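You operate a simulated robot arm through the tools that you are given. There is no shell and no other tool. Be economical: measure what you need, move in short steps, check, and stop when the job is done.

Carry out the task below with a simulated two-armed robot. There is one attempt and no reset: what you move stays moved.

Task
Temper bushes one, two and three in the soak tray's row farthest from the heat table.
Fine: bush one in nest one, bush two in nest two, press the soak key; after that run bush three in nest three, soak key again; hands away while it soaks. Set down upright: bush one, bush two, bush three.

It is judged by the outcome, as a careful person would: the job done as asked, and still so three seconds after it is handed in. It fails if anything else is knocked over, pushed out of place, dropped, spilled or broken.

Robot
Two 7-joint arms with two-finger parallel grippers on one trunk, on a base that drives. Base frame: it is fixed to the floor where the robot stands at the start and does not move with it; the origin is under the middle of the robot, x ahead of it, y to its left, z up; the surface under the hand at the start is at about z = 0.872. Readings come in m, rad, newtons and seconds.
The left shoulder is at the start at [0.07, 0.188, 1.165], the right one opposite. With the tool pointing down near the work surface each hand reaches from about 0.32 to 0.8 m from the robot's upright axis, wherever it stands, measured 20 degrees to its own side. Places, roughly: front row nest one [0.5, 0.1, 0.9]; front row nest three [0.5, -0.1, 0.9]; front row nest two [0.5, 0, 0.9]. Payload 3.91 kg a hand.
Tool frame (each hand has its own): the origin (TCP) lies between the finger pads and is the grasp point; the fingertips stand 0.03 m ahead of it; z points along the fingers, y is the line along which they close. Largest opening 0.11 m; finger width 0.02, thickness 0.01; the body of the gripper, 0.048 by 0.112 m, starts 0.055 m behind the TCP.
Orientation is told as [roll, pitch, yaw] about the base's x, y, z axes, in that order, counted from this pose: with the fingers straight down and closing along the base's y, the tool's x points along the base's -x, its y along +y and its z along -z.

Tools
- The arms move only by the tool servo_tool. It takes "left_series", "right_series" or both (then of equal length, played together; a hand with none holds still); each is a list of rows, each an object (a shift or turn left out is 0, a gripper value left out holds the last) with "grip": the finger opening in m, from 0 to 0.11; "xyz": the shift along the tool's x, y, z in units of 150 mm (1.0 is 150 mm), a list of three; "rot": the turn, a rotation vector about the tool's x, y, z in units of 120 degrees (1.0 is 120 degrees), a list of three. In form: [{"grip": grip, "xyz": [tx, ty, tz], "rot": [ax, ay, az]}, ...]. A call has 1 to 12 rows; each row is the pose to reach, as a shift and turn from the pose commanded when the call began, along the tool's axes at that moment. A call with a number of a shift or a turn outside -1 to 1 is refused whole. A row lasts 0.2 s, in which the tool goes at most 0.05 m and 0.15 rad; a call with a longer step from one row to the next is refused whole, and so is a gripper value outside its range. A pose out of reach is approached as far as the arm can. The call stops where the force on the tool passes 40 N (or 10 N more than at its start, if that is more) or the arm is blocked; 0.2 s more then pass. Each finger travels about 0.072 m/s and halts on what it meets, pressing with about 20 N; the grip force reading is that of the motor and also rises with nothing between the fingers. The clock runs only during rows and for 0.2 s after the last one: add rows that repeat a pose to give the fingers time. It gives the time, the measured TCP pose, the force on the tool (base axes), the opening and the grip force at its end, in the units of the frame above (readings bear some noise), with the torque about the TCP (base axes, N m) and any sound that the robot's microphone picked up, and new pictures: "views" is both (left out), scene, wrist or none (wrist: the cameras of the hands that moved).
- Cameras (640 x 400 px; columns grow to the right, rows downward): "scene" is now at [0.1233, 0.0402, 1.3826]; the picture's right is [0.48, -0.88, 0.00], its down [-0.59, -0.32, -0.74] and it looks along [0.65, 0.35, -0.67] (base axes); focal length 271 px, centre (320, 200). "left" rides on the left gripper at [0.072, -0.017, -0.103] in its tool frame; the picture's right is [0.23, 0.97, 0.00], its down [-0.76, 0.18, -0.62] and it looks along [-0.61, 0.14, 0.78] (tool axes); focal length 222 px, centre (320, 200). "right" rides on the right gripper at [0.072, 0.017, -0.103] in its tool frame; the picture's right is [-0.23, 0.97, 0.00], its down [-0.76, -0.18, -0.62] and it looks along [-0.61, -0.14, 0.78] (tool axes); focal length 222 px, centre (320, 200). There is no depth. A picture from a camera that has moved, and an enlarged one, comes with that camera's place and axes in the base frame and with its lens.
- move_column(by): slides the trunk up (or, below 0, down) by that many m; the arms and the scene camera ride with it, the base frame stays. It gives what a move gives, with no picture.
- drive_base(legs): drives the robot by 1 to 6 legs, each [ahead, turn to the left] in m and rad, along the robot's own axes; the way and the turn of a leg run together, so that a leg with both is an arc; at most 1.5 m and 3.142 rad a leg. The arms and the cameras ride along, it lands a little off, and it stops where it bumps. It gives what a move gives, and a new picture of the scene camera.
- turn_head(pan, tilt): turns the head with the scene camera to pan (to the left, within 1.501 rad either way) and tilt (down, from -0.506 to 1.204), counted from straight ahead of the robot. It gives what a move gives, and a new picture of the scene camera.
- zoom(camera, box): a new picture of the part [left, top, right, bottom] of that camera's present view, enlarged. It takes no simulated time.
- finish_job(): hands the job in; it is judged then, once.

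Go step by step. Nothing tells you exact positions but the pictures and the camera data: compare them with the known pose of the tool, close in by small moves and look again before you grip or let go. The budget is 120 turns and 260 pictures, counting those below and the enlarged ones. Unless the task says otherwise, let go and move clear before handing in, and close with one line.

The tools are called after "Emit:" by a JSON object that holds its "name" and its "arguments". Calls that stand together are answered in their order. servo_tool: Moves the arms, as the interface text tells. Its arguments: {"type":"object","properties":{"left_series":{"type":"array","items":{"type":"object","properties":{"grip":{"type":"number"},"xyz":{"type":"array","items":{"type":"number"}},"rot":{"type":"array","items":{"type":"number"}}}}},"right_series":{"type":"array","items":{"type":"object","properties":{"grip":{"type":"number"},"xyz":{"type":"array","items":{"type":"number"}},"rot":{"type":"array","items":{"type":"number"}}}}},"views":{"type":"string","enum":["both","scene","wrist","none"]}},"required":[]} The other tools are called the same way: move_column (by) slides the trunk up or down; drive_base (legs) drives the base; turn_head (pan, tilt) turns the head that bears the scene camera; zoom (camera, box) takes an enlarged picture of a part of a camera's view; finish_job () hands the job in.

At the start:

```text
clock: 0.0
left_eef_pos: [0.389, 0.4993, 1.1042]
left_tool_rot: [-0.001, 0.0, 0.0]
left_wrist_force: [-0.3, -0.1, 1.1]
left_ft_torque: [-0.02, -0.03, -0.02]
left_grip_width: 0.1103
left_grasp_force: 0.0
right_eef_pos: [0.4568, -0.0208, 1.0945]
right_tool_rot: [0.001, 0.0, 0.001]
right_wrist_force: [-0.3, 0.1, -0.7]
right_ft_torque: [-0.01, 0.0, -0.02]
right_grip_width: 0.11
right_grasp_force: 0.1
trunk travel left (down, up): [-0.675, 0.265]
robot x, y, heading: [0.0024, -0.0006, 0.003]
head pan, tilt: [0.501, 0.74]
```

scene: 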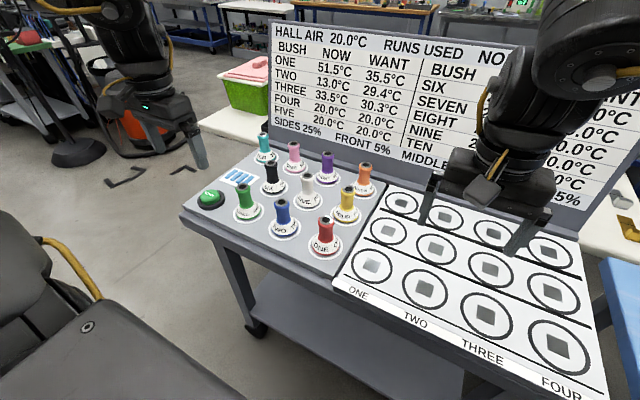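
right: 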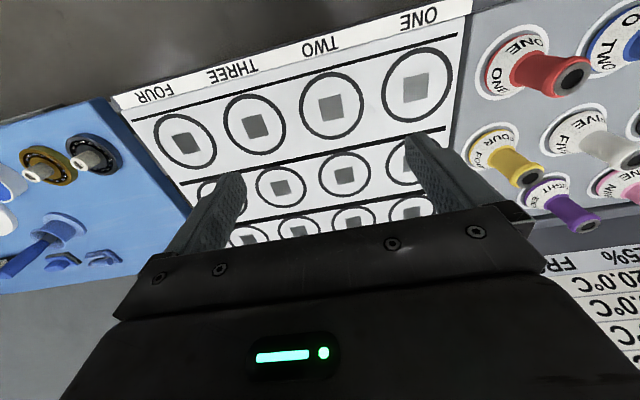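
left: 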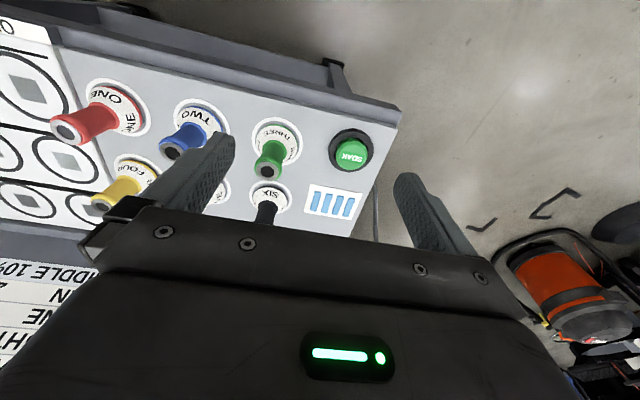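

I see a soak tray with numbered nests, bushes on a grey panel, a green SOAK key, and a board of temperatures. I'll read the board in full and find the heat table first.

Emit:
{"name": "turn_head", "arguments": {"pan": 0.0, "tilt": 0.45}}

Emit:
{"name": "turn_head", "arguments": {"pan": -0.6, "tilt": 0.6}}

```text
clock: 0.9
left_eef_pos: [0.3897, 0.4995, 1.1047]
left_tool_rot: [0.001, 0.0, -0.001]
left_wrist_force: [1.0, 1.1, -0.4]
left_ft_torque: [0.0, 0.0, -0.01]
left_grip_width: 0.11
left_grasp_force: 0.1
right_eef_pos: [0.4562, -0.02, 1.0948]
right_tool_rot: [0.001, 0.0, 0.0]
right_wrist_force: [-0.5, -0.8, 0.4]
right_ft_torque: [-0.02, -0.01, 0.02]
right_grip_width: 0.1101
right_grasp_force: 0.1
trunk travel left (down, up): [-0.675, 0.265]
robot x, y, heading: [0.002, 0.0006, 0.0]
head pan, tilt: [0.0, 0.45]
camera scene: at [0.1421, 0.0003, 1.4082], right [0.0, -1.0, 0.0], down [-0.44, 0.0, -0.9], along [0.9, 0.0, -0.44], focal length 271 px, centre (320, 200)
```

scene: 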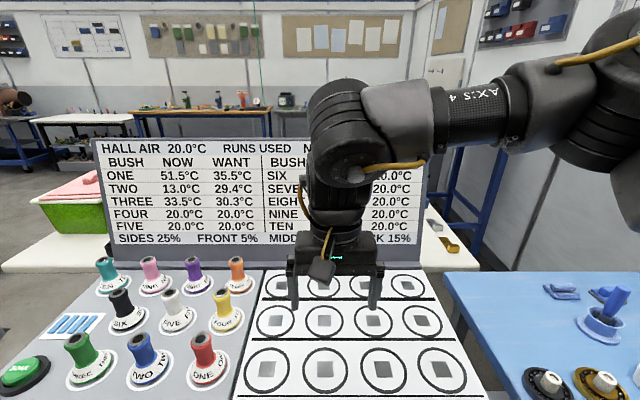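

```text
clock: 1.9
left_eef_pos: [0.3885, 0.4989, 1.1049]
left_tool_rot: [0.0, 0.001, -0.001]
left_wrist_force: [-0.7, -0.3, -0.6]
left_ft_torque: [-0.01, 0.0, -0.02]
left_grip_width: 0.1102
left_grasp_force: 0.0
right_eef_pos: [0.457, -0.0206, 1.094]
right_tool_rot: [0.001, 0.001, -0.002]
right_wrist_force: [0.0, 0.4, -0.3]
right_ft_torque: [0.01, -0.02, 0.01]
right_grip_width: 0.1099
right_grasp_force: 0.1
trunk travel left (down, up): [-0.675, 0.265]
robot x, y, heading: [0.0035, 0.0009, 0.003]
head pan, tilt: [-0.6, 0.6]
camera scene: at [0.1232, -0.0496, 1.3947], right [-0.56, -0.83, 0.0], down [-0.47, 0.32, -0.83], along [0.68, -0.47, -0.56], focal length 271 px, centre (320, 200)
```

scene: 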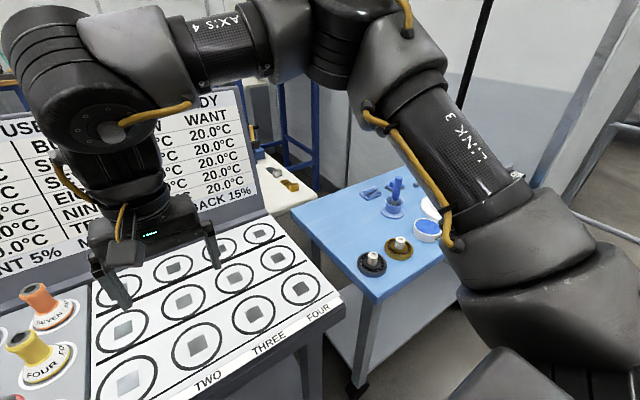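

The board gives per-row loss rates, but the arm hides the middle one. I'll look around for the heat table, and raise the right hand out of the way.

Emit:
{"name": "turn_head", "arguments": {"pan": -1.4, "tilt": 0.5}}

Emit:
{"name": "turn_head", "arguments": {"pan": 1.4, "tilt": 0.4}}

Emit:
{"name": "servo_tool", "arguments": {"right_series": [{"xyz": [0.3, -0.1, 0]}, {"xyz": [0.6, -0.3, 0]}, {"xyz": [0.8, -0.55, 0]}, {"xyz": [0.9, -0.85, 0]}], "views": "none"}}

Emit:
{"name": "turn_head", "arguments": {"pan": 0.1, "tilt": 0.35}}

```text
clock: 3.1
left_eef_pos: [0.3886, 0.5004, 1.1052]
left_tool_rot: [-0.002, -0.002, 0.001]
left_wrist_force: [-0.5, 0.1, 0.6]
left_ft_torque: [0.0, 0.0, 0.04]
left_grip_width: 0.1099
left_grasp_force: 0.1
right_eef_pos: [0.4565, -0.0219, 1.0942]
right_tool_rot: [0.002, 0.001, 0.001]
right_wrist_force: [0.5, 0.6, 0.4]
right_ft_torque: [-0.01, 0.01, 0.01]
right_grip_width: 0.1099
right_grasp_force: 0.0
trunk travel left (down, up): [-0.675, 0.265]
robot x, y, heading: [-0.0004, 0.0018, 0.0]
head pan, tilt: [-1.4, 0.499]
camera scene: at [0.0658, -0.0894, 1.4038], right [-0.99, -0.17, 0.0], down [-0.08, 0.47, -0.88], along [0.15, -0.87, -0.48], focal length 271 px, centre (320, 200)
```

scene: 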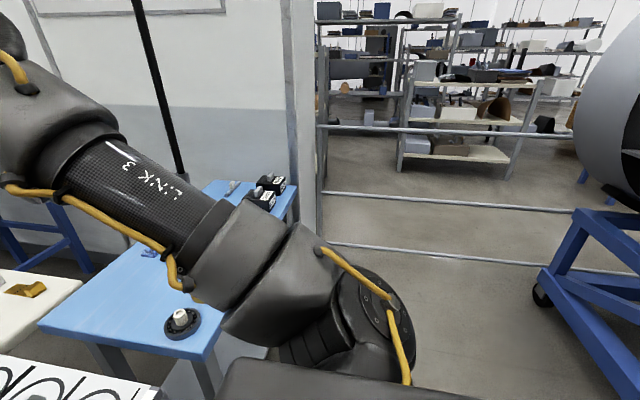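

```text
clock: 5.5
left_eef_pos: [0.3891, 0.4991, 1.1049]
left_tool_rot: [0.0, 0.002, 0.001]
left_wrist_force: [0.1, -0.2, 0.1]
left_ft_torque: [-0.02, -0.01, -0.01]
left_grip_width: 0.1097
left_grasp_force: 0.0
right_eef_pos: [0.4562, -0.0205, 1.0935]
right_tool_rot: [-0.001, -0.001, 0.0]
right_wrist_force: [-0.2, 0.1, -0.5]
right_ft_torque: [-0.05, 0.02, 0.01]
right_grip_width: 0.1102
right_grasp_force: 0.0
trunk travel left (down, up): [-0.675, 0.265]
robot x, y, heading: [0.0008, -0.0036, -0.001]
head pan, tilt: [1.4, 0.4]
camera scene: at [0.066, 0.0915, 1.4129], right [0.99, -0.17, 0.0], down [-0.07, -0.38, -0.92], along [0.16, 0.91, -0.39], focal length 271 px, centre (320, 200)
```

scene: 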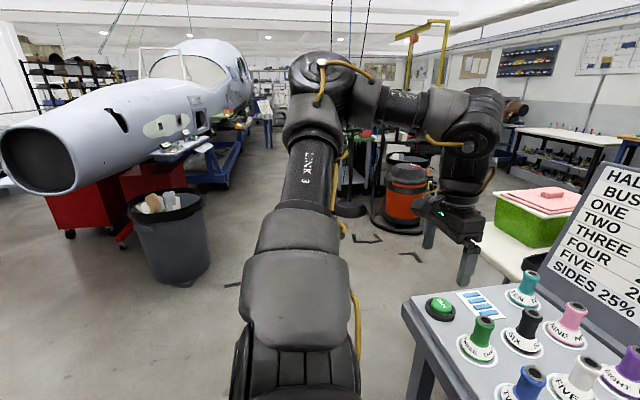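

```text
refused: row 2 steps farther than a row can; nothing moved
```

```text
clock: 7.0
left_eef_pos: [0.3896, 0.499, 1.1043]
left_tool_rot: [0.001, 0.0, -0.001]
left_wrist_force: [-0.2, -0.9, -0.7]
left_ft_torque: [0.04, -0.02, 0.02]
left_grip_width: 0.1104
left_grasp_force: 0.1
right_eef_pos: [0.4563, -0.0199, 1.0937]
right_tool_rot: [0.002, 0.002, 0.0]
right_wrist_force: [-1.3, -0.1, 0.5]
right_ft_torque: [0.02, 0.0, -0.03]
right_grip_width: 0.1101
right_grasp_force: 0.0
trunk travel left (down, up): [-0.675, 0.265]
robot x, y, heading: [0.0006, -0.0006, 0.005]
head pan, tilt: [0.099, 0.351]
camera scene: at [0.1428, 0.0096, 1.4174], right [0.1, -0.99, 0.0], down [-0.34, -0.03, -0.94], along [0.93, 0.09, -0.34], focal length 271 px, centre (320, 200)
```

scene: 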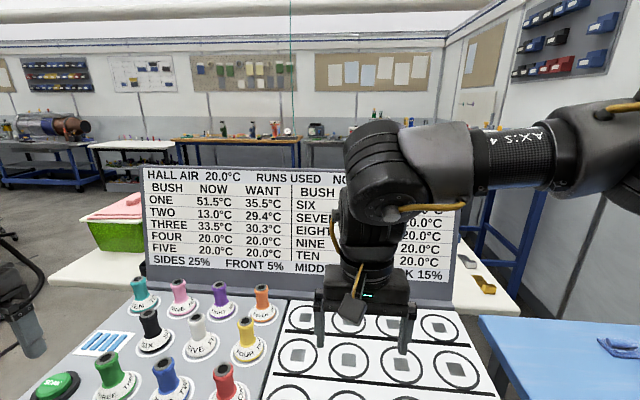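

The "heat table" is evidently the board of temperatures behind the tray, so the row farthest from it is the front row (5%), which fits the places given. I'll move the right hand aside to read the rest.

Emit:
{"name": "servo_tool", "arguments": {"right_series": [{"xyz": [0.1, -0.28, 0]}, {"xyz": [0.2, -0.56, 0]}, {"xyz": [0.3, -0.84, 0]}, {"xyz": [0.5, -1.0, 0]}], "views": "none"}}

Emit:
{"name": "turn_head", "arguments": {"pan": 0.2, "tilt": 0.8}}

Emit:
{"name": "zoom", "arguments": {"camera": "scene", "box": [100, 0, 500, 200]}}

```text
clock: 8.0
left_eef_pos: [0.3888, 0.4979, 1.1071]
left_tool_rot: [0.002, -0.003, 0.001]
left_wrist_force: [0.1, -0.7, -0.5]
left_ft_torque: [0.03, -0.03, -0.02]
left_grip_width: 0.11
left_grasp_force: 0.0
right_eef_pos: [0.3811, -0.1749, 1.0946]
right_tool_rot: [0.001, -0.003, 0.0]
right_wrist_force: [0.3, -0.7, 0.2]
right_ft_torque: [0.01, 0.04, -0.03]
right_grip_width: 0.1102
right_grasp_force: 0.1
trunk travel left (down, up): [-0.675, 0.265]
robot x, y, heading: [-0.0018, -0.0021, 0.007]
head pan, tilt: [0.099, 0.351]
```

```text
clock: 8.9
left_eef_pos: [0.3892, 0.4988, 1.1055]
left_tool_rot: [-0.001, 0.0, -0.001]
left_wrist_force: [-0.7, 0.5, -0.3]
left_ft_torque: [0.03, 0.02, 0.02]
left_grip_width: 0.11
left_grasp_force: 0.0
right_eef_pos: [0.382, -0.1724, 1.094]
right_tool_rot: [0.0, 0.0, -0.002]
right_wrist_force: [0.4, 0.4, 0.0]
right_ft_torque: [-0.02, 0.02, 0.03]
right_grip_width: 0.1101
right_grasp_force: 0.0
trunk travel left (down, up): [-0.675, 0.265]
robot x, y, heading: [-0.0012, 0.0011, 0.001]
head pan, tilt: [0.201, 0.799]
camera scene: at [0.1294, 0.0164, 1.3778], right [0.2, -0.98, 0.0], down [-0.7, -0.14, -0.7], along [0.68, 0.14, -0.72], focal length 271 px, centre (320, 200)
```

scene: 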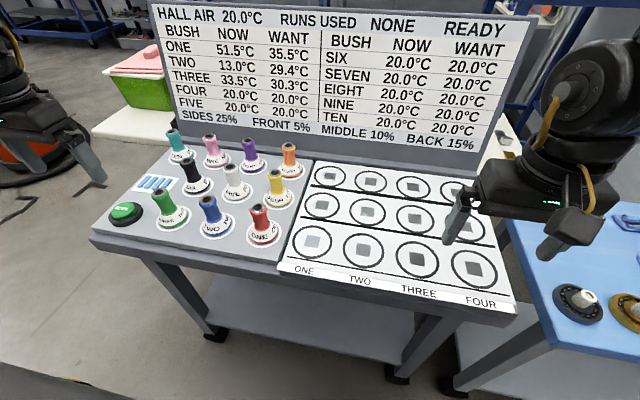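

```text
1.60 times, centred on (300, 100) of scene
camera zoom: at [0.1294, 0.0164, 1.3778], right [0.2, -0.98, 0.0], down [-0.7, -0.14, -0.7], along [0.68, 0.14, -0.72], focal length 434 px, centre (352, 360)
```

zoom: 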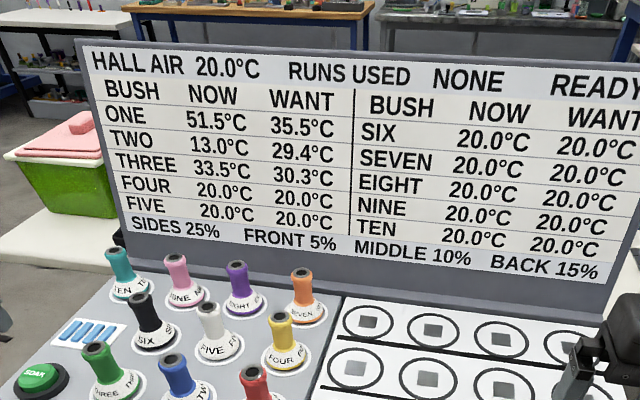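

Board reads FRONT 5%, MIDDLE 10%, BACK 15%; the front row is farthest from the board, and the expected numbers match it. I take red (ONE) near [0.47, 0.22], blue (TWO) near [0.465, 0.33], green (THREE) near [0.465, 0.45], and will work with the left hand while parking the right one aside.

Emit:
{"name": "servo_tool", "arguments": {"left_series": [{"xyz": [-0.1, -0.3, 0], "grip": 0.08}, {"xyz": [-0.2, -0.6, 0]}, {"xyz": [-0.3, -0.9, 0]}, {"xyz": [-0.4, -1.0, 0]}], "right_series": [{"xyz": [0, -0.3, 0]}, {"xyz": [0, -0.6, 0]}, {"xyz": [0, -0.9, 0]}, {"xyz": [0, -1.0, 0]}], "views": "none"}}

Emit:
{"name": "servo_tool", "arguments": {"left_series": [{"xyz": [0, -0.3, 0]}, {"xyz": [-0.1, -0.6, 0]}, {"xyz": [-0.13, -0.88, 0]}, {"xyz": [-0.13, -0.88, 0.1]}, {"xyz": [-0.13, -0.88, 0.1]}]}}

```text
clock: 9.9
left_eef_pos: [0.4503, 0.3471, 1.1047]
left_tool_rot: [-0.001, 0.002, -0.001]
left_wrist_force: [0.0, -0.4, 1.0]
left_ft_torque: [0.03, -0.01, -0.01]
left_grip_width: 0.0799
left_grasp_force: 0.1
right_eef_pos: [0.3465, -0.2768, 1.081]
right_tool_rot: [0.002, -0.001, -0.002]
right_wrist_force: [0.7, 0.1, -0.6]
right_ft_torque: [0.02, 0.02, -0.02]
right_grip_width: 0.1099
right_grasp_force: 0.0
right hand out of reach, approached as far as the arm can: row 2, 3, 4
trunk travel left (down, up): [-0.675, 0.265]
robot x, y, heading: [0.0004, 0.0021, 0.002]
head pan, tilt: [0.201, 0.799]
```

```text
clock: 11.1
left_eef_pos: [0.4646, 0.2288, 1.0912]
left_tool_rot: [-0.003, -0.002, 0.0]
left_wrist_force: [-0.2, -0.5, 0.4]
left_ft_torque: [-0.02, -0.02, 0.01]
left_grip_width: 0.0799
left_grasp_force: 0.1
left hand out of reach, approached as far as the arm can: row 3, 4, 5
right_eef_pos: [0.3462, -0.2756, 1.0812]
right_tool_rot: [0.001, 0.002, -0.003]
right_wrist_force: [-0.8, 0.4, 0.7]
right_ft_torque: [0.01, -0.02, -0.03]
right_grip_width: 0.1099
right_grasp_force: 0.1
trunk travel left (down, up): [-0.675, 0.265]
robot x, y, heading: [-0.0016, 0.0006, 0.001]
head pan, tilt: [0.201, 0.799]
camera scene: at [0.1305, 0.0159, 1.3776], right [0.2, -0.98, 0.0], down [-0.7, -0.14, -0.7], along [0.68, 0.14, -0.72], focal length 271 px, centre (320, 200)
camera left: at [0.3918, 0.2123, 1.195], right [-0.23, 0.97, 0.0], down [0.76, 0.18, 0.62], along [0.61, 0.14, -0.78], focal length 222 px, centre (320, 200)
```

scene: 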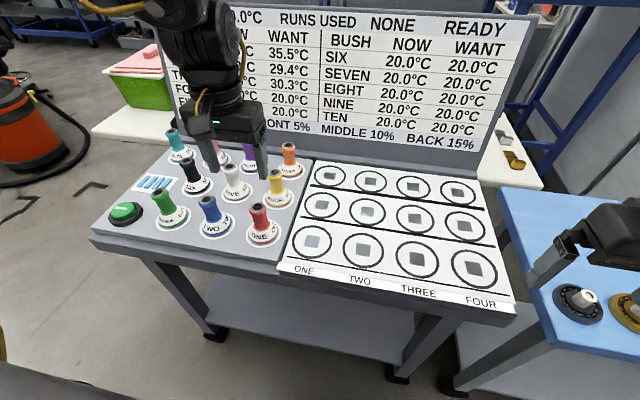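
left: 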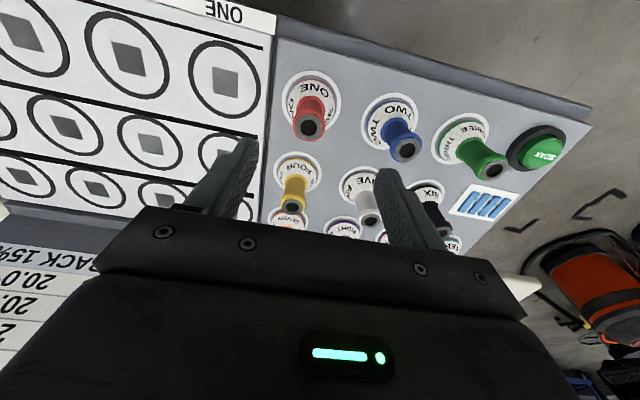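

Left camera puts bush ONE at about [0.474, 0.219] with its top near z 0.97. I lower over it and look.

Emit:
{"name": "servo_tool", "arguments": {"left_series": [{"xyz": [-0.03, -0.03, 0.2]}, {"xyz": [-0.067, -0.065, 0.4]}, {"xyz": [-0.067, -0.065, 0.4]}], "views": "wrist"}}

```text
clock: 11.9
left_eef_pos: [0.4704, 0.2228, 1.0309]
left_tool_rot: [-0.004, -0.003, 0.001]
left_wrist_force: [0.2, 0.0, -0.2]
left_ft_torque: [0.01, 0.0, 0.01]
left_grip_width: 0.0799
left_grasp_force: 0.0
left hand out of reach, approached as far as the arm can: row 2, 3
right_eef_pos: [0.3465, -0.2767, 1.0813]
right_tool_rot: [-0.001, -0.004, -0.001]
right_wrist_force: [0.5, -0.2, -0.9]
right_ft_torque: [0.0, -0.01, 0.01]
right_grip_width: 0.11
right_grasp_force: 0.0
trunk travel left (down, up): [-0.675, 0.265]
robot x, y, heading: [-0.0002, -0.0027, -0.001]
head pan, tilt: [0.201, 0.799]
camera left: at [0.3985, 0.2057, 1.1351], right [-0.23, 0.97, 0.0], down [0.76, 0.18, 0.62], along [0.61, 0.14, -0.78], focal length 222 px, centre (320, 200)
```

left: 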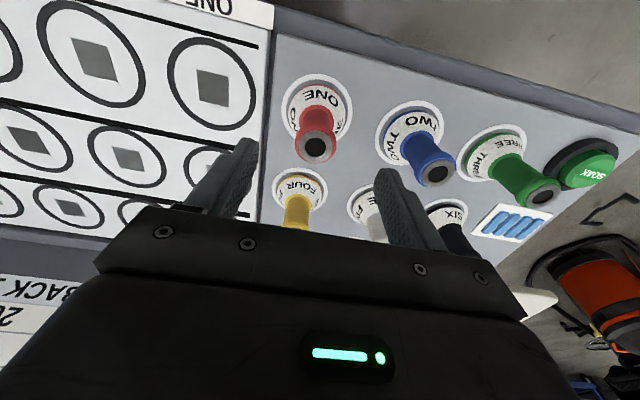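

The left hand is at an inner reach limit here, so I'll back the base up by about 0.1 m.

Emit:
{"name": "drive_base", "arguments": {"legs": [[-0.1, 0]]}}

Emit:
{"name": "servo_tool", "arguments": {"left_series": [{"xyz": [-0.3, 0, 0]}, {"xyz": [-0.6, 0, 0]}, {"xyz": [-0.69, 0, 0]}, {"xyz": [-0.69, 0, 0]}], "views": "wrist"}}

```text
clock: 13.1
left_eef_pos: [0.3715, 0.2219, 1.0321]
left_tool_rot: [-0.002, -0.002, 0.0]
left_wrist_force: [-0.2, 0.1, 0.9]
left_ft_torque: [0.04, -0.01, 0.04]
left_grip_width: 0.0801
left_grasp_force: 0.0
right_eef_pos: [0.2458, -0.2766, 1.0817]
right_tool_rot: [0.0, -0.002, -0.001]
right_wrist_force: [0.7, 0.9, 0.2]
right_ft_torque: [0.02, -0.03, 0.02]
right_grip_width: 0.1099
right_grasp_force: 0.1
trunk travel left (down, up): [-0.675, 0.265]
robot x, y, heading: [-0.0994, 0.0008, -0.002]
head pan, tilt: [0.201, 0.799]
camera scene: at [0.0285, 0.0159, 1.3778], right [0.2, -0.98, 0.0], down [-0.7, -0.14, -0.7], along [0.68, 0.14, -0.72], focal length 271 px, centre (320, 200)
```

scene: 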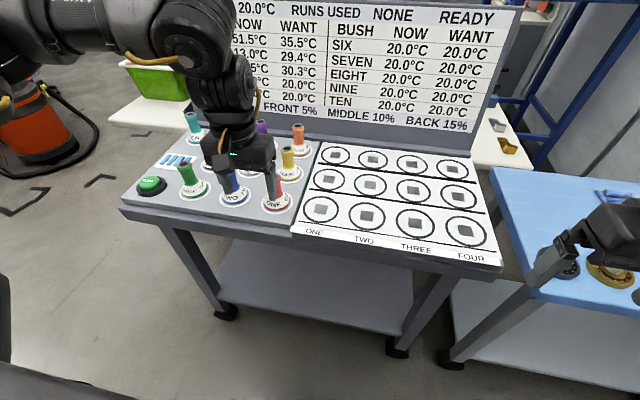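

```text
clock: 14.1
left_eef_pos: [0.4361, 0.2626, 1.0225]
left_tool_rot: [-0.006, -0.002, 0.0]
left_wrist_force: [0.2, -0.2, -0.4]
left_ft_torque: [0.05, -0.02, 0.0]
left_grip_width: 0.0801
left_grasp_force: 0.0
left hand out of reach, approached as far as the arm can: row 1, 2, 3, 4
right_eef_pos: [0.247, -0.2769, 1.0808]
right_tool_rot: [0.001, 0.0, -0.002]
right_wrist_force: [-0.2, 0.2, -0.2]
right_ft_torque: [-0.01, 0.03, -0.03]
right_grip_width: 0.1101
right_grasp_force: 0.1
trunk travel left (down, up): [-0.675, 0.265]
robot x, y, heading: [-0.0956, -0.0003, 0.001]
head pan, tilt: [0.201, 0.799]
camera left: at [0.3632, 0.2457, 1.1264], right [-0.23, 0.97, -0.01], down [0.76, 0.18, 0.62], along [0.61, 0.14, -0.78], focal length 222 px, centre (320, 200)
```

left: 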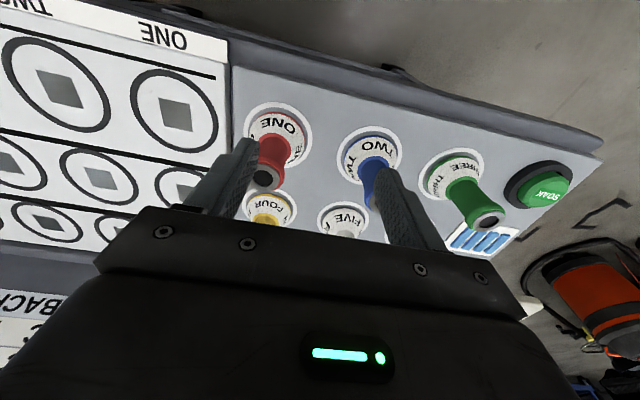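

The hand slides along a limit; keeping yaw fixed while swinging inward may be the cause. I'll try yawing the tool clockwise by about 40° (the bush is round) on the way to bush ONE.

Emit:
{"name": "servo_tool", "arguments": {"left_series": [{"rot": [0, 0, 0.07]}, {"rot": [0, 0, 0.14]}, {"rot": [0, 0, 0.21]}, {"xyz": [-0.1, -0.1, -0.05], "rot": [0, 0, 0.28]}, {"xyz": [-0.2, -0.2, -0.05], "rot": [0, 0, 0.35]}, {"xyz": [-0.253, -0.29, -0.05], "rot": [0, 0, 0.35]}, {"xyz": [-0.253, -0.29, -0.05], "rot": [0, 0, 0.35]}], "views": "both"}}

```text
clock: 15.7
left_eef_pos: [0.435, 0.2619, 1.0227]
left_tool_rot: [-0.003, -0.007, -0.735]
left_wrist_force: [-0.5, -0.4, 0.4]
left_ft_torque: [0.01, 0.0, -0.01]
left_grip_width: 0.0799
left_grasp_force: 0.1
left hand out of reach, approached as far as the arm can: row 4, 5, 6, 7
right_eef_pos: [0.2466, -0.277, 1.0817]
right_tool_rot: [0.001, 0.001, -0.003]
right_wrist_force: [-0.1, -0.5, 0.1]
right_ft_torque: [0.02, 0.0, 0.0]
right_grip_width: 0.11
right_grasp_force: 0.1
trunk travel left (down, up): [-0.675, 0.265]
robot x, y, heading: [-0.1036, -0.0038, 0.005]
head pan, tilt: [0.201, 0.799]
camera scene: at [0.0294, 0.016, 1.3778], right [0.2, -0.98, 0.0], down [-0.7, -0.14, -0.7], along [0.68, 0.14, -0.72], focal length 271 px, centre (320, 200)
camera left: at [0.3701, 0.2983, 1.1258], right [0.48, 0.88, 0.0], down [0.68, -0.37, 0.63], along [0.55, -0.31, -0.78], focal length 222 px, centre (320, 200)
```

scene: 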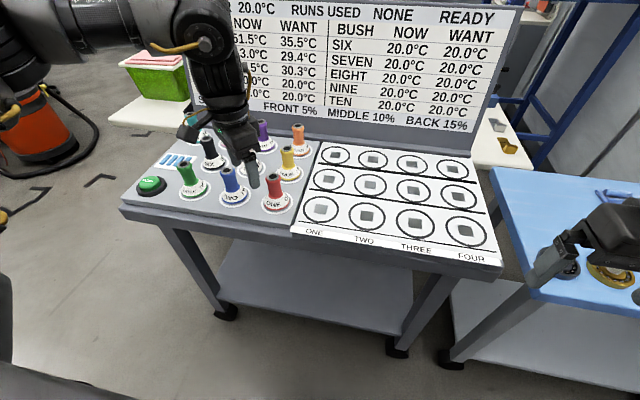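
left: 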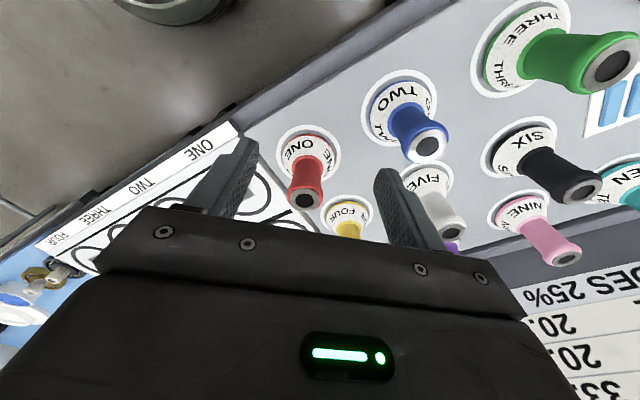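

Yaw moved, but position is still limited; the hand is high relative to the shoulder, where the arm is cramped. I'll raise the trunk by 0.15 m and then bring the hand over bush ONE.

Emit:
{"name": "move_column", "arguments": {"by": 0.15}}

Emit:
{"name": "servo_tool", "arguments": {"left_series": [{"xyz": [0, 0, 0.3]}, {"xyz": [0, 0, 0.6]}, {"xyz": [0, 0, 0.85]}, {"xyz": [0.0, -0.1, 0.85]}, {"xyz": [0.0, -0.3, 0.85]}, {"xyz": [0.0, -0.387, 0.85]}, {"xyz": [0.006, -0.387, 0.85]}], "views": "both"}}

```text
clock: 17.4
left_eef_pos: [0.4341, 0.2609, 1.1722]
left_tool_rot: [-0.003, -0.007, -0.732]
left_wrist_force: [0.9, -0.1, -0.5]
left_ft_torque: [0.0, -0.05, 0.02]
left_grip_width: 0.0797
left_grasp_force: 0.1
right_eef_pos: [0.2452, -0.2752, 1.2313]
right_tool_rot: [0.002, 0.0, -0.003]
right_wrist_force: [0.9, 0.7, -0.1]
right_ft_torque: [0.01, 0.01, -0.02]
right_grip_width: 0.1097
right_grasp_force: 0.0
trunk travel left (down, up): [-0.825, 0.115]
robot x, y, heading: [-0.1017, -0.0004, -0.004]
head pan, tilt: [0.201, 0.799]
```

```text
clock: 19.0
left_eef_pos: [0.3828, 0.2564, 1.0631]
left_tool_rot: [-0.004, -0.01, -0.734]
left_wrist_force: [0.4, 0.5, 0.7]
left_ft_torque: [0.0, 0.0, -0.02]
left_grip_width: 0.0802
left_grasp_force: 0.1
left hand out of reach, approached as far as the arm can: row 2, 3, 4, 5, 6, 7
right_eef_pos: [0.2468, -0.2755, 1.2314]
right_tool_rot: [0.001, 0.0, -0.001]
right_wrist_force: [0.0, -0.4, -0.4]
right_ft_torque: [0.02, 0.02, -0.01]
right_grip_width: 0.1102
right_grasp_force: 0.1
trunk travel left (down, up): [-0.825, 0.115]
robot x, y, heading: [-0.1007, -0.0008, 0.002]
head pan, tilt: [0.201, 0.799]
camera scene: at [0.0297, 0.0162, 1.5277], right [0.2, -0.98, 0.0], down [-0.7, -0.14, -0.7], along [0.68, 0.14, -0.72], focal length 271 px, centre (320, 200)
camera left: at [0.3186, 0.2918, 1.1674], right [0.48, 0.88, -0.01], down [0.68, -0.37, 0.63], along [0.55, -0.31, -0.78], focal length 222 px, centre (320, 200)
```

scene: 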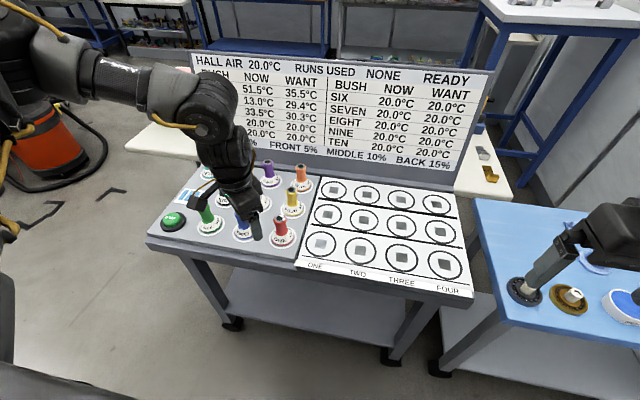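
left: 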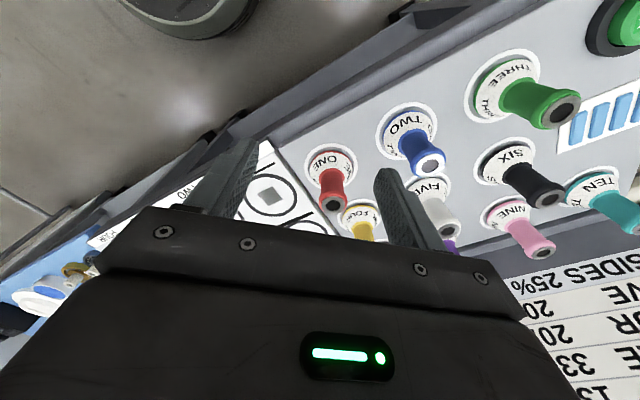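

The left arm won't swing inward past about 26° from straight ahead, while the right arm started well inside. So I'll use the right hand for placing; left goes back outward, right comes in to test its reach.

Emit:
{"name": "servo_tool", "arguments": {"left_series": [{"xyz": [0.178, 0.198, -0.08]}, {"xyz": [0.356, 0.396, -0.16]}, {"xyz": [0.534, 0.594, -0.24]}, {"xyz": [0.712, 0.792, -0.3]}, {"xyz": [0.89, 0.99, -0.3]}, {"xyz": [0.89, 0.99, -0.3]}], "right_series": [{"xyz": [-0.18, 0.18, 0.1]}, {"xyz": [-0.36, 0.36, 0.2]}, {"xyz": [-0.54, 0.54, 0.3]}, {"xyz": [-0.72, 0.72, 0.4]}, {"xyz": [-0.9, 0.9, 0.5]}, {"xyz": [-1, 1, 0.6]}], "views": "none"}}

Emit:
{"name": "servo_tool", "arguments": {"right_series": [{"xyz": [0, 0.3, 0]}, {"xyz": [0, 0.6, 0]}, {"xyz": [0, 0.9, 0]}, {"xyz": [0, 1, 0]}, {"xyz": [0, 1, 0]}], "views": "none"}}

Emit:
{"name": "servo_tool", "arguments": {"right_series": [{"xyz": [-0.1, 0.3, 0]}, {"xyz": [-0.2, 0.6, 0]}, {"xyz": [-0.4, 0.8, 0]}, {"xyz": [-0.5, 1, 0]}, {"xyz": [-0.5, 1, 0]}], "views": "both"}}

```text
clock: 20.4
left_eef_pos: [0.383, 0.4577, 1.1086]
left_tool_rot: [-0.003, -0.01, -0.731]
left_wrist_force: [-0.4, 0.3, 0.1]
left_ft_torque: [0.02, -0.02, 0.0]
left_grip_width: 0.0801
left_grasp_force: 0.0
right_eef_pos: [0.3964, -0.1238, 1.1412]
right_tool_rot: [-0.002, -0.002, -0.001]
right_wrist_force: [0.2, 0.1, 0.5]
right_ft_torque: [-0.02, 0.01, 0.03]
right_grip_width: 0.1098
right_grasp_force: 0.0
right hand out of reach, approached as far as the arm can: row 3
trunk travel left (down, up): [-0.825, 0.115]
robot x, y, heading: [-0.0969, -0.0034, 0.001]
head pan, tilt: [0.201, 0.799]
```

```text
clock: 21.6
left_eef_pos: [0.3836, 0.4548, 1.1082]
left_tool_rot: [-0.004, -0.006, -0.731]
left_wrist_force: [-0.5, -0.3, -0.1]
left_ft_torque: [0.0, -0.01, -0.01]
left_grip_width: 0.0797
left_grasp_force: 0.0
right_eef_pos: [0.3984, 0.024, 1.142]
right_tool_rot: [-0.001, -0.001, -0.001]
right_wrist_force: [0.4, 0.1, 0.7]
right_ft_torque: [0.01, 0.03, 0.0]
right_grip_width: 0.1101
right_grasp_force: 0.1
trunk travel left (down, up): [-0.825, 0.115]
robot x, y, heading: [-0.1004, 0.0017, 0.001]
head pan, tilt: [0.201, 0.799]
```

```text
clock: 22.8
left_eef_pos: [0.3832, 0.459, 1.108]
left_tool_rot: [-0.005, -0.009, -0.733]
left_wrist_force: [-0.4, 0.1, -0.2]
left_ft_torque: [-0.02, -0.01, -0.01]
left_grip_width: 0.0798
left_grasp_force: 0.1
right_eef_pos: [0.4362, 0.1106, 1.1421]
right_tool_rot: [0.004, 0.0, -0.004]
right_wrist_force: [-0.2, -0.3, -0.4]
right_ft_torque: [0.02, 0.01, -0.03]
right_grip_width: 0.1098
right_grasp_force: 0.0
right hand out of reach, approached as far as the arm can: row 3, 4, 5
trunk travel left (down, up): [-0.825, 0.115]
robot x, y, heading: [-0.096, 0.0023, -0.002]
head pan, tilt: [0.201, 0.799]
camera scene: at [0.0294, 0.0186, 1.5277], right [0.2, -0.98, 0.0], down [-0.7, -0.14, -0.7], along [0.68, 0.14, -0.72], focal length 271 px, centre (320, 200)
camera right: at [0.3637, 0.1277, 1.2458], right [0.23, 0.97, 0.0], down [0.76, -0.18, 0.62], along [0.61, -0.14, -0.78], focal length 222 px, centre (320, 200)
```

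scene: 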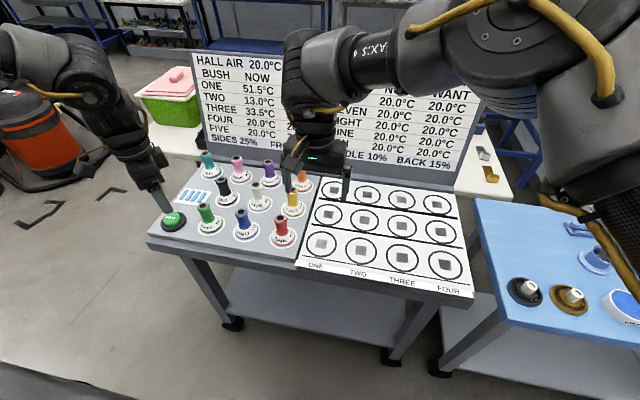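
right: 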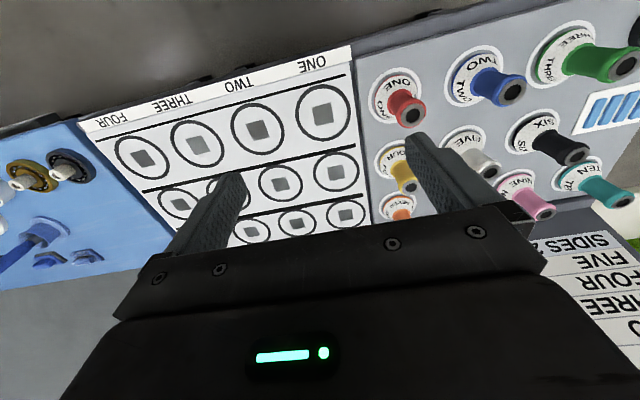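

The right arm's usable swing is about −18° to +33°, so turning the base left by ~0.33 rad should put all nests and bushes in its range, with the key in the left hand's range.

Emit:
{"name": "drive_base", "arguments": {"legs": [[0, 0.33]]}}

Emit:
{"name": "turn_head", "arguments": {"pan": 0.05, "tilt": 0.85}}

```text
clock: 24.2
left_eef_pos: [0.2113, 0.5875, 1.108]
left_tool_rot: [-0.004, -0.005, -0.402]
left_wrist_force: [-0.2, 0.2, -0.3]
left_ft_torque: [0.05, -0.01, 0.0]
left_grip_width: 0.0798
left_grasp_force: 0.0
right_eef_pos: [0.3729, 0.2747, 1.1425]
right_tool_rot: [0.008, -0.003, 0.325]
right_wrist_force: [1.5, -1.0, -0.1]
right_ft_torque: [0.01, -0.02, 0.01]
right_grip_width: 0.1101
right_grasp_force: 0.1
trunk travel left (down, up): [-0.825, 0.115]
robot x, y, heading: [-0.1013, -0.0018, 0.329]
head pan, tilt: [0.201, 0.799]
camera scene: at [0.0181, 0.056, 1.5277], right [0.51, -0.86, 0.0], down [-0.62, -0.36, -0.7], along [0.6, 0.35, -0.72], focal length 271 px, centre (320, 200)
```

scene: 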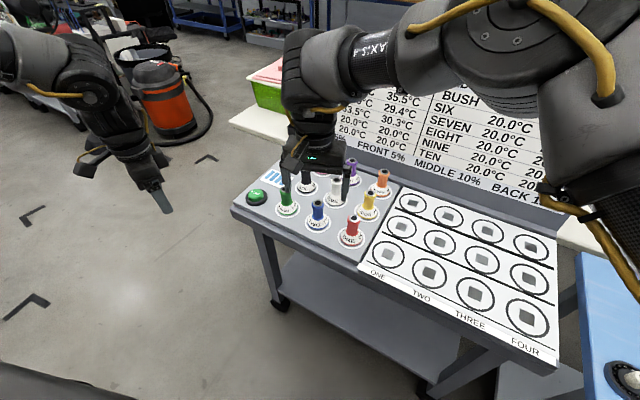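

```text
clock: 24.9
left_eef_pos: [0.209, 0.5872, 1.1086]
left_tool_rot: [-0.004, -0.007, -0.401]
left_wrist_force: [-0.2, -1.0, -0.3]
left_ft_torque: [-0.02, -0.02, -0.01]
left_grip_width: 0.0797
left_grasp_force: 0.0
right_eef_pos: [0.3716, 0.2766, 1.1438]
right_tool_rot: [0.004, -0.003, 0.323]
right_wrist_force: [0.5, 1.4, -0.6]
right_ft_torque: [0.02, 0.01, -0.03]
right_grip_width: 0.1099
right_grasp_force: 0.1
trunk travel left (down, up): [-0.825, 0.115]
robot x, y, heading: [-0.0996, -0.0009, 0.327]
head pan, tilt: [0.051, 0.85]
camera scene: at [0.0196, 0.0456, 1.5238], right [0.37, -0.93, 0.0], down [-0.7, -0.28, -0.66], along [0.61, 0.25, -0.75], focal length 271 px, centre (320, 200)
```

scene: 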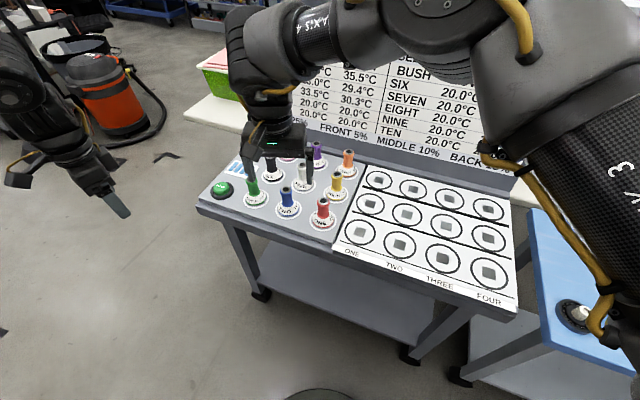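

Now I bring the right hand over bush ONE, squaring the yaw back to zero.

Emit:
{"name": "servo_tool", "arguments": {"right_series": [{"xyz": [-0.13, -0.144, 0.1], "rot": [0, 0, 0.05], "grip": 0.08}, {"xyz": [-0.26, -0.288, 0.2], "rot": [0, 0, 0.1]}, {"xyz": [-0.39, -0.432, 0.33], "rot": [0, 0, 0.155]}, {"xyz": [-0.523, -0.577, 0.5], "rot": [0, 0, 0.155]}, {"xyz": [-0.523, -0.577, 0.53], "rot": [0, 0, 0.155]}], "views": "wrist"}}

```text
clock: 26.1
left_eef_pos: [0.2087, 0.5896, 1.1082]
left_tool_rot: [-0.003, -0.007, -0.402]
left_wrist_force: [0.2, 0.0, -0.3]
left_ft_torque: [0.0, -0.01, 0.01]
left_grip_width: 0.0801
left_grasp_force: 0.1
right_eef_pos: [0.4722, 0.2205, 1.0642]
right_tool_rot: [0.006, -0.002, 0.002]
right_wrist_force: [-0.4, 0.3, 0.1]
right_ft_torque: [-0.02, 0.02, -0.01]
right_grip_width: 0.0801
right_grasp_force: 0.1
trunk travel left (down, up): [-0.825, 0.115]
robot x, y, heading: [-0.1033, 0.002, 0.329]
head pan, tilt: [0.051, 0.85]
camera right: at [0.4004, 0.237, 1.1669], right [0.23, 0.97, 0.01], down [0.76, -0.18, 0.62], along [0.61, -0.14, -0.78], focal length 222 px, centre (320, 200)
```

right: 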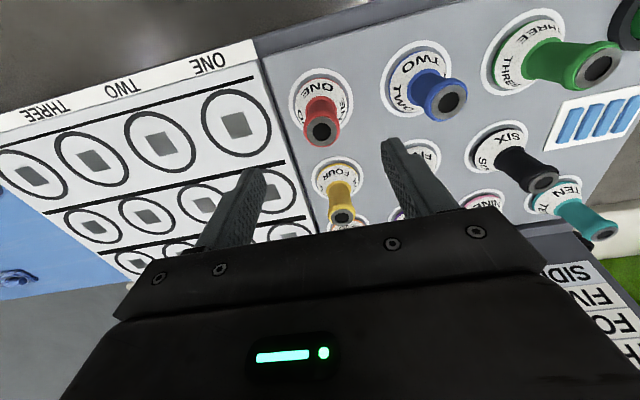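

Right hand is over bush ONE (my estimate [0.476, 0.221]). I descend around its stem.

Emit:
{"name": "servo_tool", "arguments": {"right_series": [{"xyz": [-0.027, 0, 0.2]}, {"xyz": [-0.027, 0, 0.4]}, {"xyz": [-0.027, 0, 0.6]}, {"xyz": [-0.027, 0, 0.76]}, {"xyz": [-0.027, 0, 0.76]}], "views": "both"}}

```text
clock: 27.3
left_eef_pos: [0.2097, 0.5885, 1.1083]
left_tool_rot: [-0.004, -0.007, -0.402]
left_wrist_force: [0.0, 0.2, 0.3]
left_ft_torque: [0.01, -0.02, -0.02]
left_grip_width: 0.0801
left_grasp_force: 0.1
right_eef_pos: [0.4768, 0.2191, 0.9492]
right_tool_rot: [0.004, 0.0, 0.001]
right_wrist_force: [0.7, -0.6, -0.8]
right_ft_torque: [0.01, -0.02, 0.05]
right_grip_width: 0.0798
right_grasp_force: 0.0
trunk travel left (down, up): [-0.825, 0.115]
robot x, y, heading: [-0.101, 0.0004, 0.333]
head pan, tilt: [0.051, 0.85]
camera scene: at [0.0195, 0.0456, 1.5238], right [0.37, -0.93, 0.0], down [-0.7, -0.28, -0.66], along [0.61, 0.25, -0.75], focal length 271 px, centre (320, 200)
camera right: at [0.4051, 0.2375, 1.0523], right [0.23, 0.97, 0.01], down [0.76, -0.18, 0.62], along [0.61, -0.14, -0.78], focal length 222 px, centre (320, 200)
```

scene: 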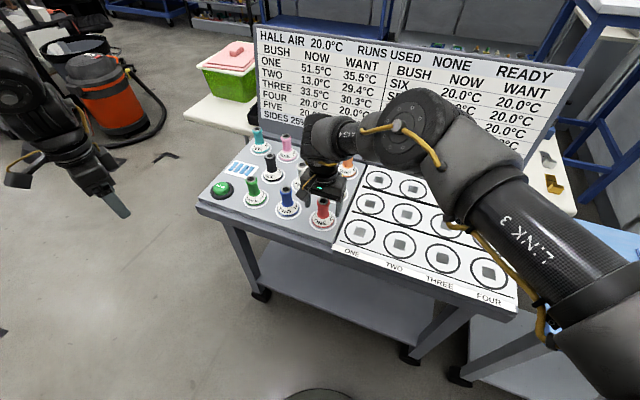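
right: 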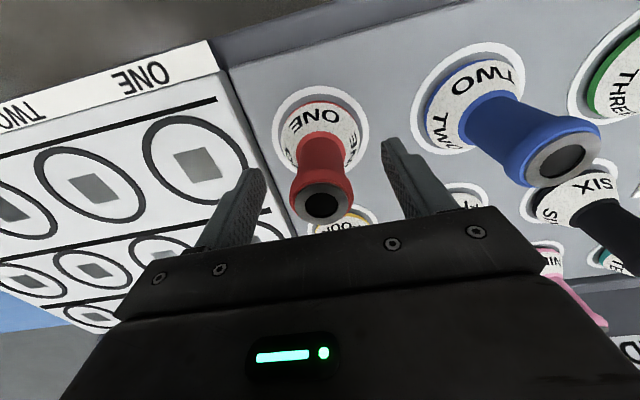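

The stem stands between the fingers; I close and lift a little.

Emit:
{"name": "servo_tool", "arguments": {"right_series": [{"xyz": [0, 0.02, 0], "grip": 0.0}, {"xyz": [0, 0.02, 0]}, {"xyz": [0, 0.02, 0]}, {"xyz": [0, 0.02, 0]}, {"xyz": [0, 0.02, 0]}], "views": "none"}}

Emit:
{"name": "servo_tool", "arguments": {"right_series": [{"xyz": [0, 0, -0.2]}, {"xyz": [0, 0, -0.5]}, {"xyz": [0, 0, -0.5]}], "views": "both"}}

```text
clock: 28.5
left_eef_pos: [0.2094, 0.588, 1.1088]
left_tool_rot: [-0.002, -0.008, -0.401]
left_wrist_force: [-0.3, 0.7, 0.4]
left_ft_torque: [-0.01, 0.04, 0.02]
left_grip_width: 0.0802
left_grasp_force: 0.1
right_eef_pos: [0.4768, 0.2238, 0.949]
right_tool_rot: [0.004, 0.0, 0.001]
right_wrist_force: [-0.5, 0.8, 1.0]
right_ft_torque: [-0.02, -0.01, -0.02]
right_grip_width: 0.0352
right_grasp_force: 19.8
trunk travel left (down, up): [-0.825, 0.115]
robot x, y, heading: [-0.0994, -0.0002, 0.33]
head pan, tilt: [0.051, 0.85]
```

```text
clock: 29.3
left_eef_pos: [0.2099, 0.5888, 1.1075]
left_tool_rot: [-0.003, -0.007, -0.401]
left_wrist_force: [0.3, 0.6, 0.6]
left_ft_torque: [0.02, -0.03, -0.03]
left_grip_width: 0.0802
left_grasp_force: 0.0
right_eef_pos: [0.4788, 0.2249, 1.0244]
right_tool_rot: [0.006, 0.001, 0.001]
right_wrist_force: [0.4, -0.3, -2.0]
right_ft_torque: [0.0, 0.03, 0.04]
right_grip_width: 0.0349
right_grasp_force: 19.7
trunk travel left (down, up): [-0.825, 0.115]
robot x, y, heading: [-0.0973, -0.0005, 0.329]
head pan, tilt: [0.051, 0.85]
camera scene: at [0.0209, 0.0461, 1.5236], right [0.37, -0.93, 0.0], down [-0.7, -0.28, -0.66], along [0.61, 0.25, -0.75], focal length 271 px, centre (320, 200)
camera right: at [0.4067, 0.2413, 1.1273], right [0.23, 0.97, 0.0], down [0.76, -0.18, 0.62], along [0.61, -0.14, -0.78], focal length 222 px, centre (320, 200)
```

scene: 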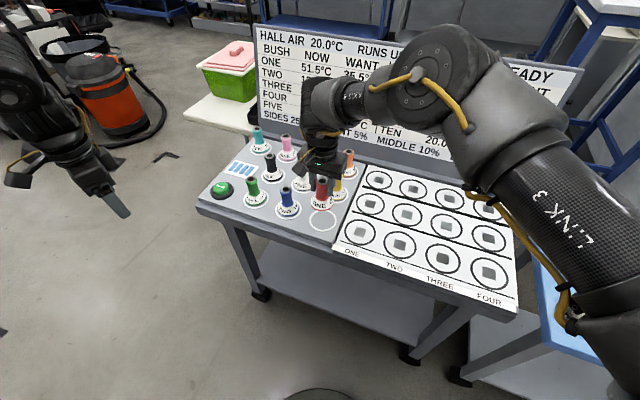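
right: 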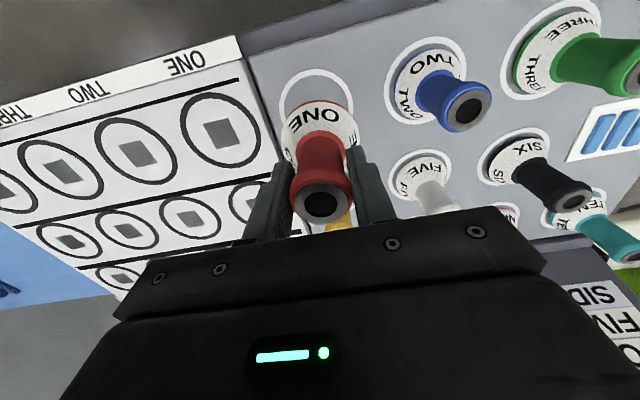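

Bush ONE is held. Nest one projects to about [0.479, 0.109]; I carry it above there and recheck.

Emit:
{"name": "servo_tool", "arguments": {"right_series": [{"xyz": [0, -0.25, 0]}, {"xyz": [0, -0.5, 0]}, {"xyz": [0, -0.77, 0]}, {"xyz": [0, -0.77, 0.25]}, {"xyz": [0, -0.77, 0.3]}], "views": "both"}}

```text
clock: 30.5
left_eef_pos: [0.2111, 0.5887, 1.1077]
left_tool_rot: [-0.004, -0.007, -0.401]
left_wrist_force: [0.0, -0.5, -0.4]
left_ft_torque: [0.0, 0.02, -0.02]
left_grip_width: 0.0803
left_grasp_force: 0.0
right_eef_pos: [0.4776, 0.1082, 0.9788]
right_tool_rot: [0.004, 0.0, 0.002]
right_wrist_force: [-0.4, -0.3, -2.6]
right_ft_torque: [-0.03, 0.02, -0.01]
right_grip_width: 0.0351
right_grasp_force: 20.0
trunk travel left (down, up): [-0.825, 0.115]
robot x, y, heading: [-0.0999, -0.0042, 0.327]
head pan, tilt: [0.051, 0.85]
camera scene: at [0.0203, 0.0462, 1.5237], right [0.37, -0.93, 0.0], down [-0.7, -0.28, -0.66], along [0.61, 0.25, -0.75], focal length 271 px, centre (320, 200)
camera right: at [0.406, 0.125, 1.0822], right [0.23, 0.97, 0.01], down [0.76, -0.18, 0.62], along [0.61, -0.14, -0.78], focal length 222 px, centre (320, 200)
```

scene: 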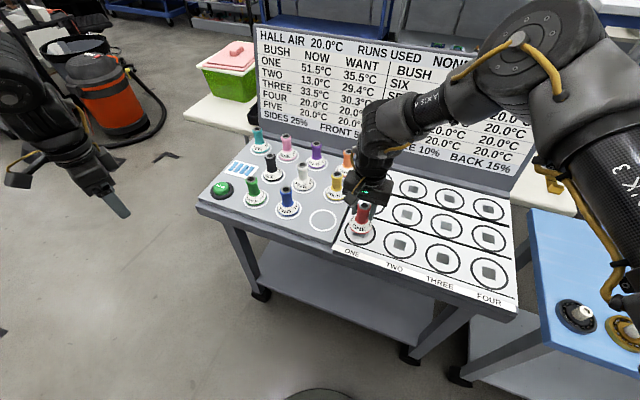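
right: 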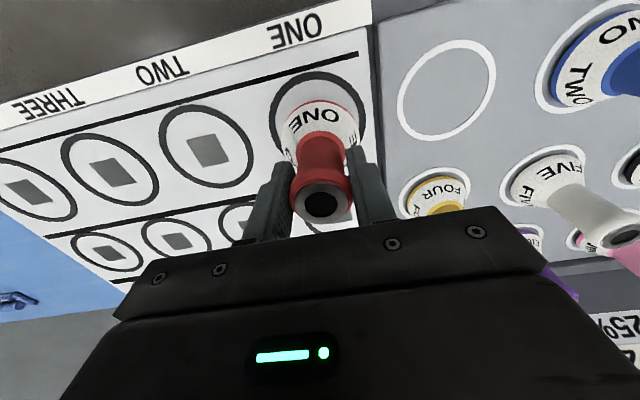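

Bush ONE is centred over nest one's ring; nests two and three project to x≈0.478, y≈−0.008 and −0.126. I set it down and release.

Emit:
{"name": "servo_tool", "arguments": {"right_series": [{"xyz": [0, 0.005, 0.1]}, {"xyz": [0, 0.005, 0.16]}, {"xyz": [0, 0.005, 0.195]}, {"xyz": [0, 0.005, 0.195]}], "views": "wrist"}}

```text
clock: 31.5
left_eef_pos: [0.2104, 0.5891, 1.1086]
left_tool_rot: [-0.004, -0.008, -0.402]
left_wrist_force: [0.0, -0.2, 0.9]
left_ft_torque: [0.04, -0.02, -0.02]
left_grip_width: 0.0802
left_grasp_force: 0.1
right_eef_pos: [0.4786, 0.1092, 0.9491]
right_tool_rot: [0.006, 0.0, 0.001]
right_wrist_force: [-0.3, -0.5, -1.8]
right_ft_torque: [-0.01, 0.01, -0.01]
right_grip_width: 0.0351
right_grasp_force: 20.0
trunk travel left (down, up): [-0.825, 0.115]
robot x, y, heading: [-0.0999, -0.0031, 0.328]
head pan, tilt: [0.051, 0.85]
camera right: at [0.4063, 0.1256, 1.0528], right [0.23, 0.97, 0.01], down [0.76, -0.18, 0.62], along [0.61, -0.14, -0.78], focal length 222 px, centre (320, 200)
```

right: 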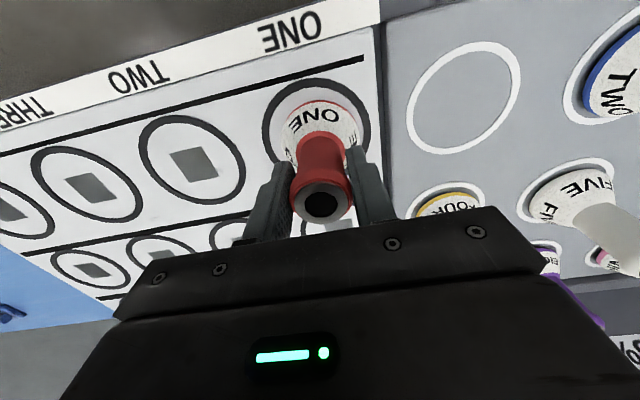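

Weight is still on the hand, so it isn't quite touching; I ease down in small steps.

Emit:
{"name": "servo_tool", "arguments": {"right_series": [{"xyz": [0, 0, 0.01]}, {"xyz": [0, 0, 0.02]}, {"xyz": [0, 0, 0.02]}], "views": "none"}}

```text
clock: 32.3
left_eef_pos: [0.2082, 0.5883, 1.109]
left_tool_rot: [-0.004, -0.008, -0.402]
left_wrist_force: [0.2, 0.4, -0.9]
left_ft_torque: [-0.02, 0.02, 0.01]
left_grip_width: 0.0798
left_grasp_force: 0.1
right_eef_pos: [0.4778, 0.1087, 0.9492]
right_tool_rot: [0.01, -0.004, 0.001]
right_wrist_force: [4.9, -0.1, 20.6]
right_ft_torque: [-0.08, -0.04, -0.02]
right_grip_width: 0.0354
right_grasp_force: 19.4
trunk travel left (down, up): [-0.825, 0.115]
robot x, y, heading: [-0.1022, -0.0028, 0.33]
head pan, tilt: [0.051, 0.85]
```

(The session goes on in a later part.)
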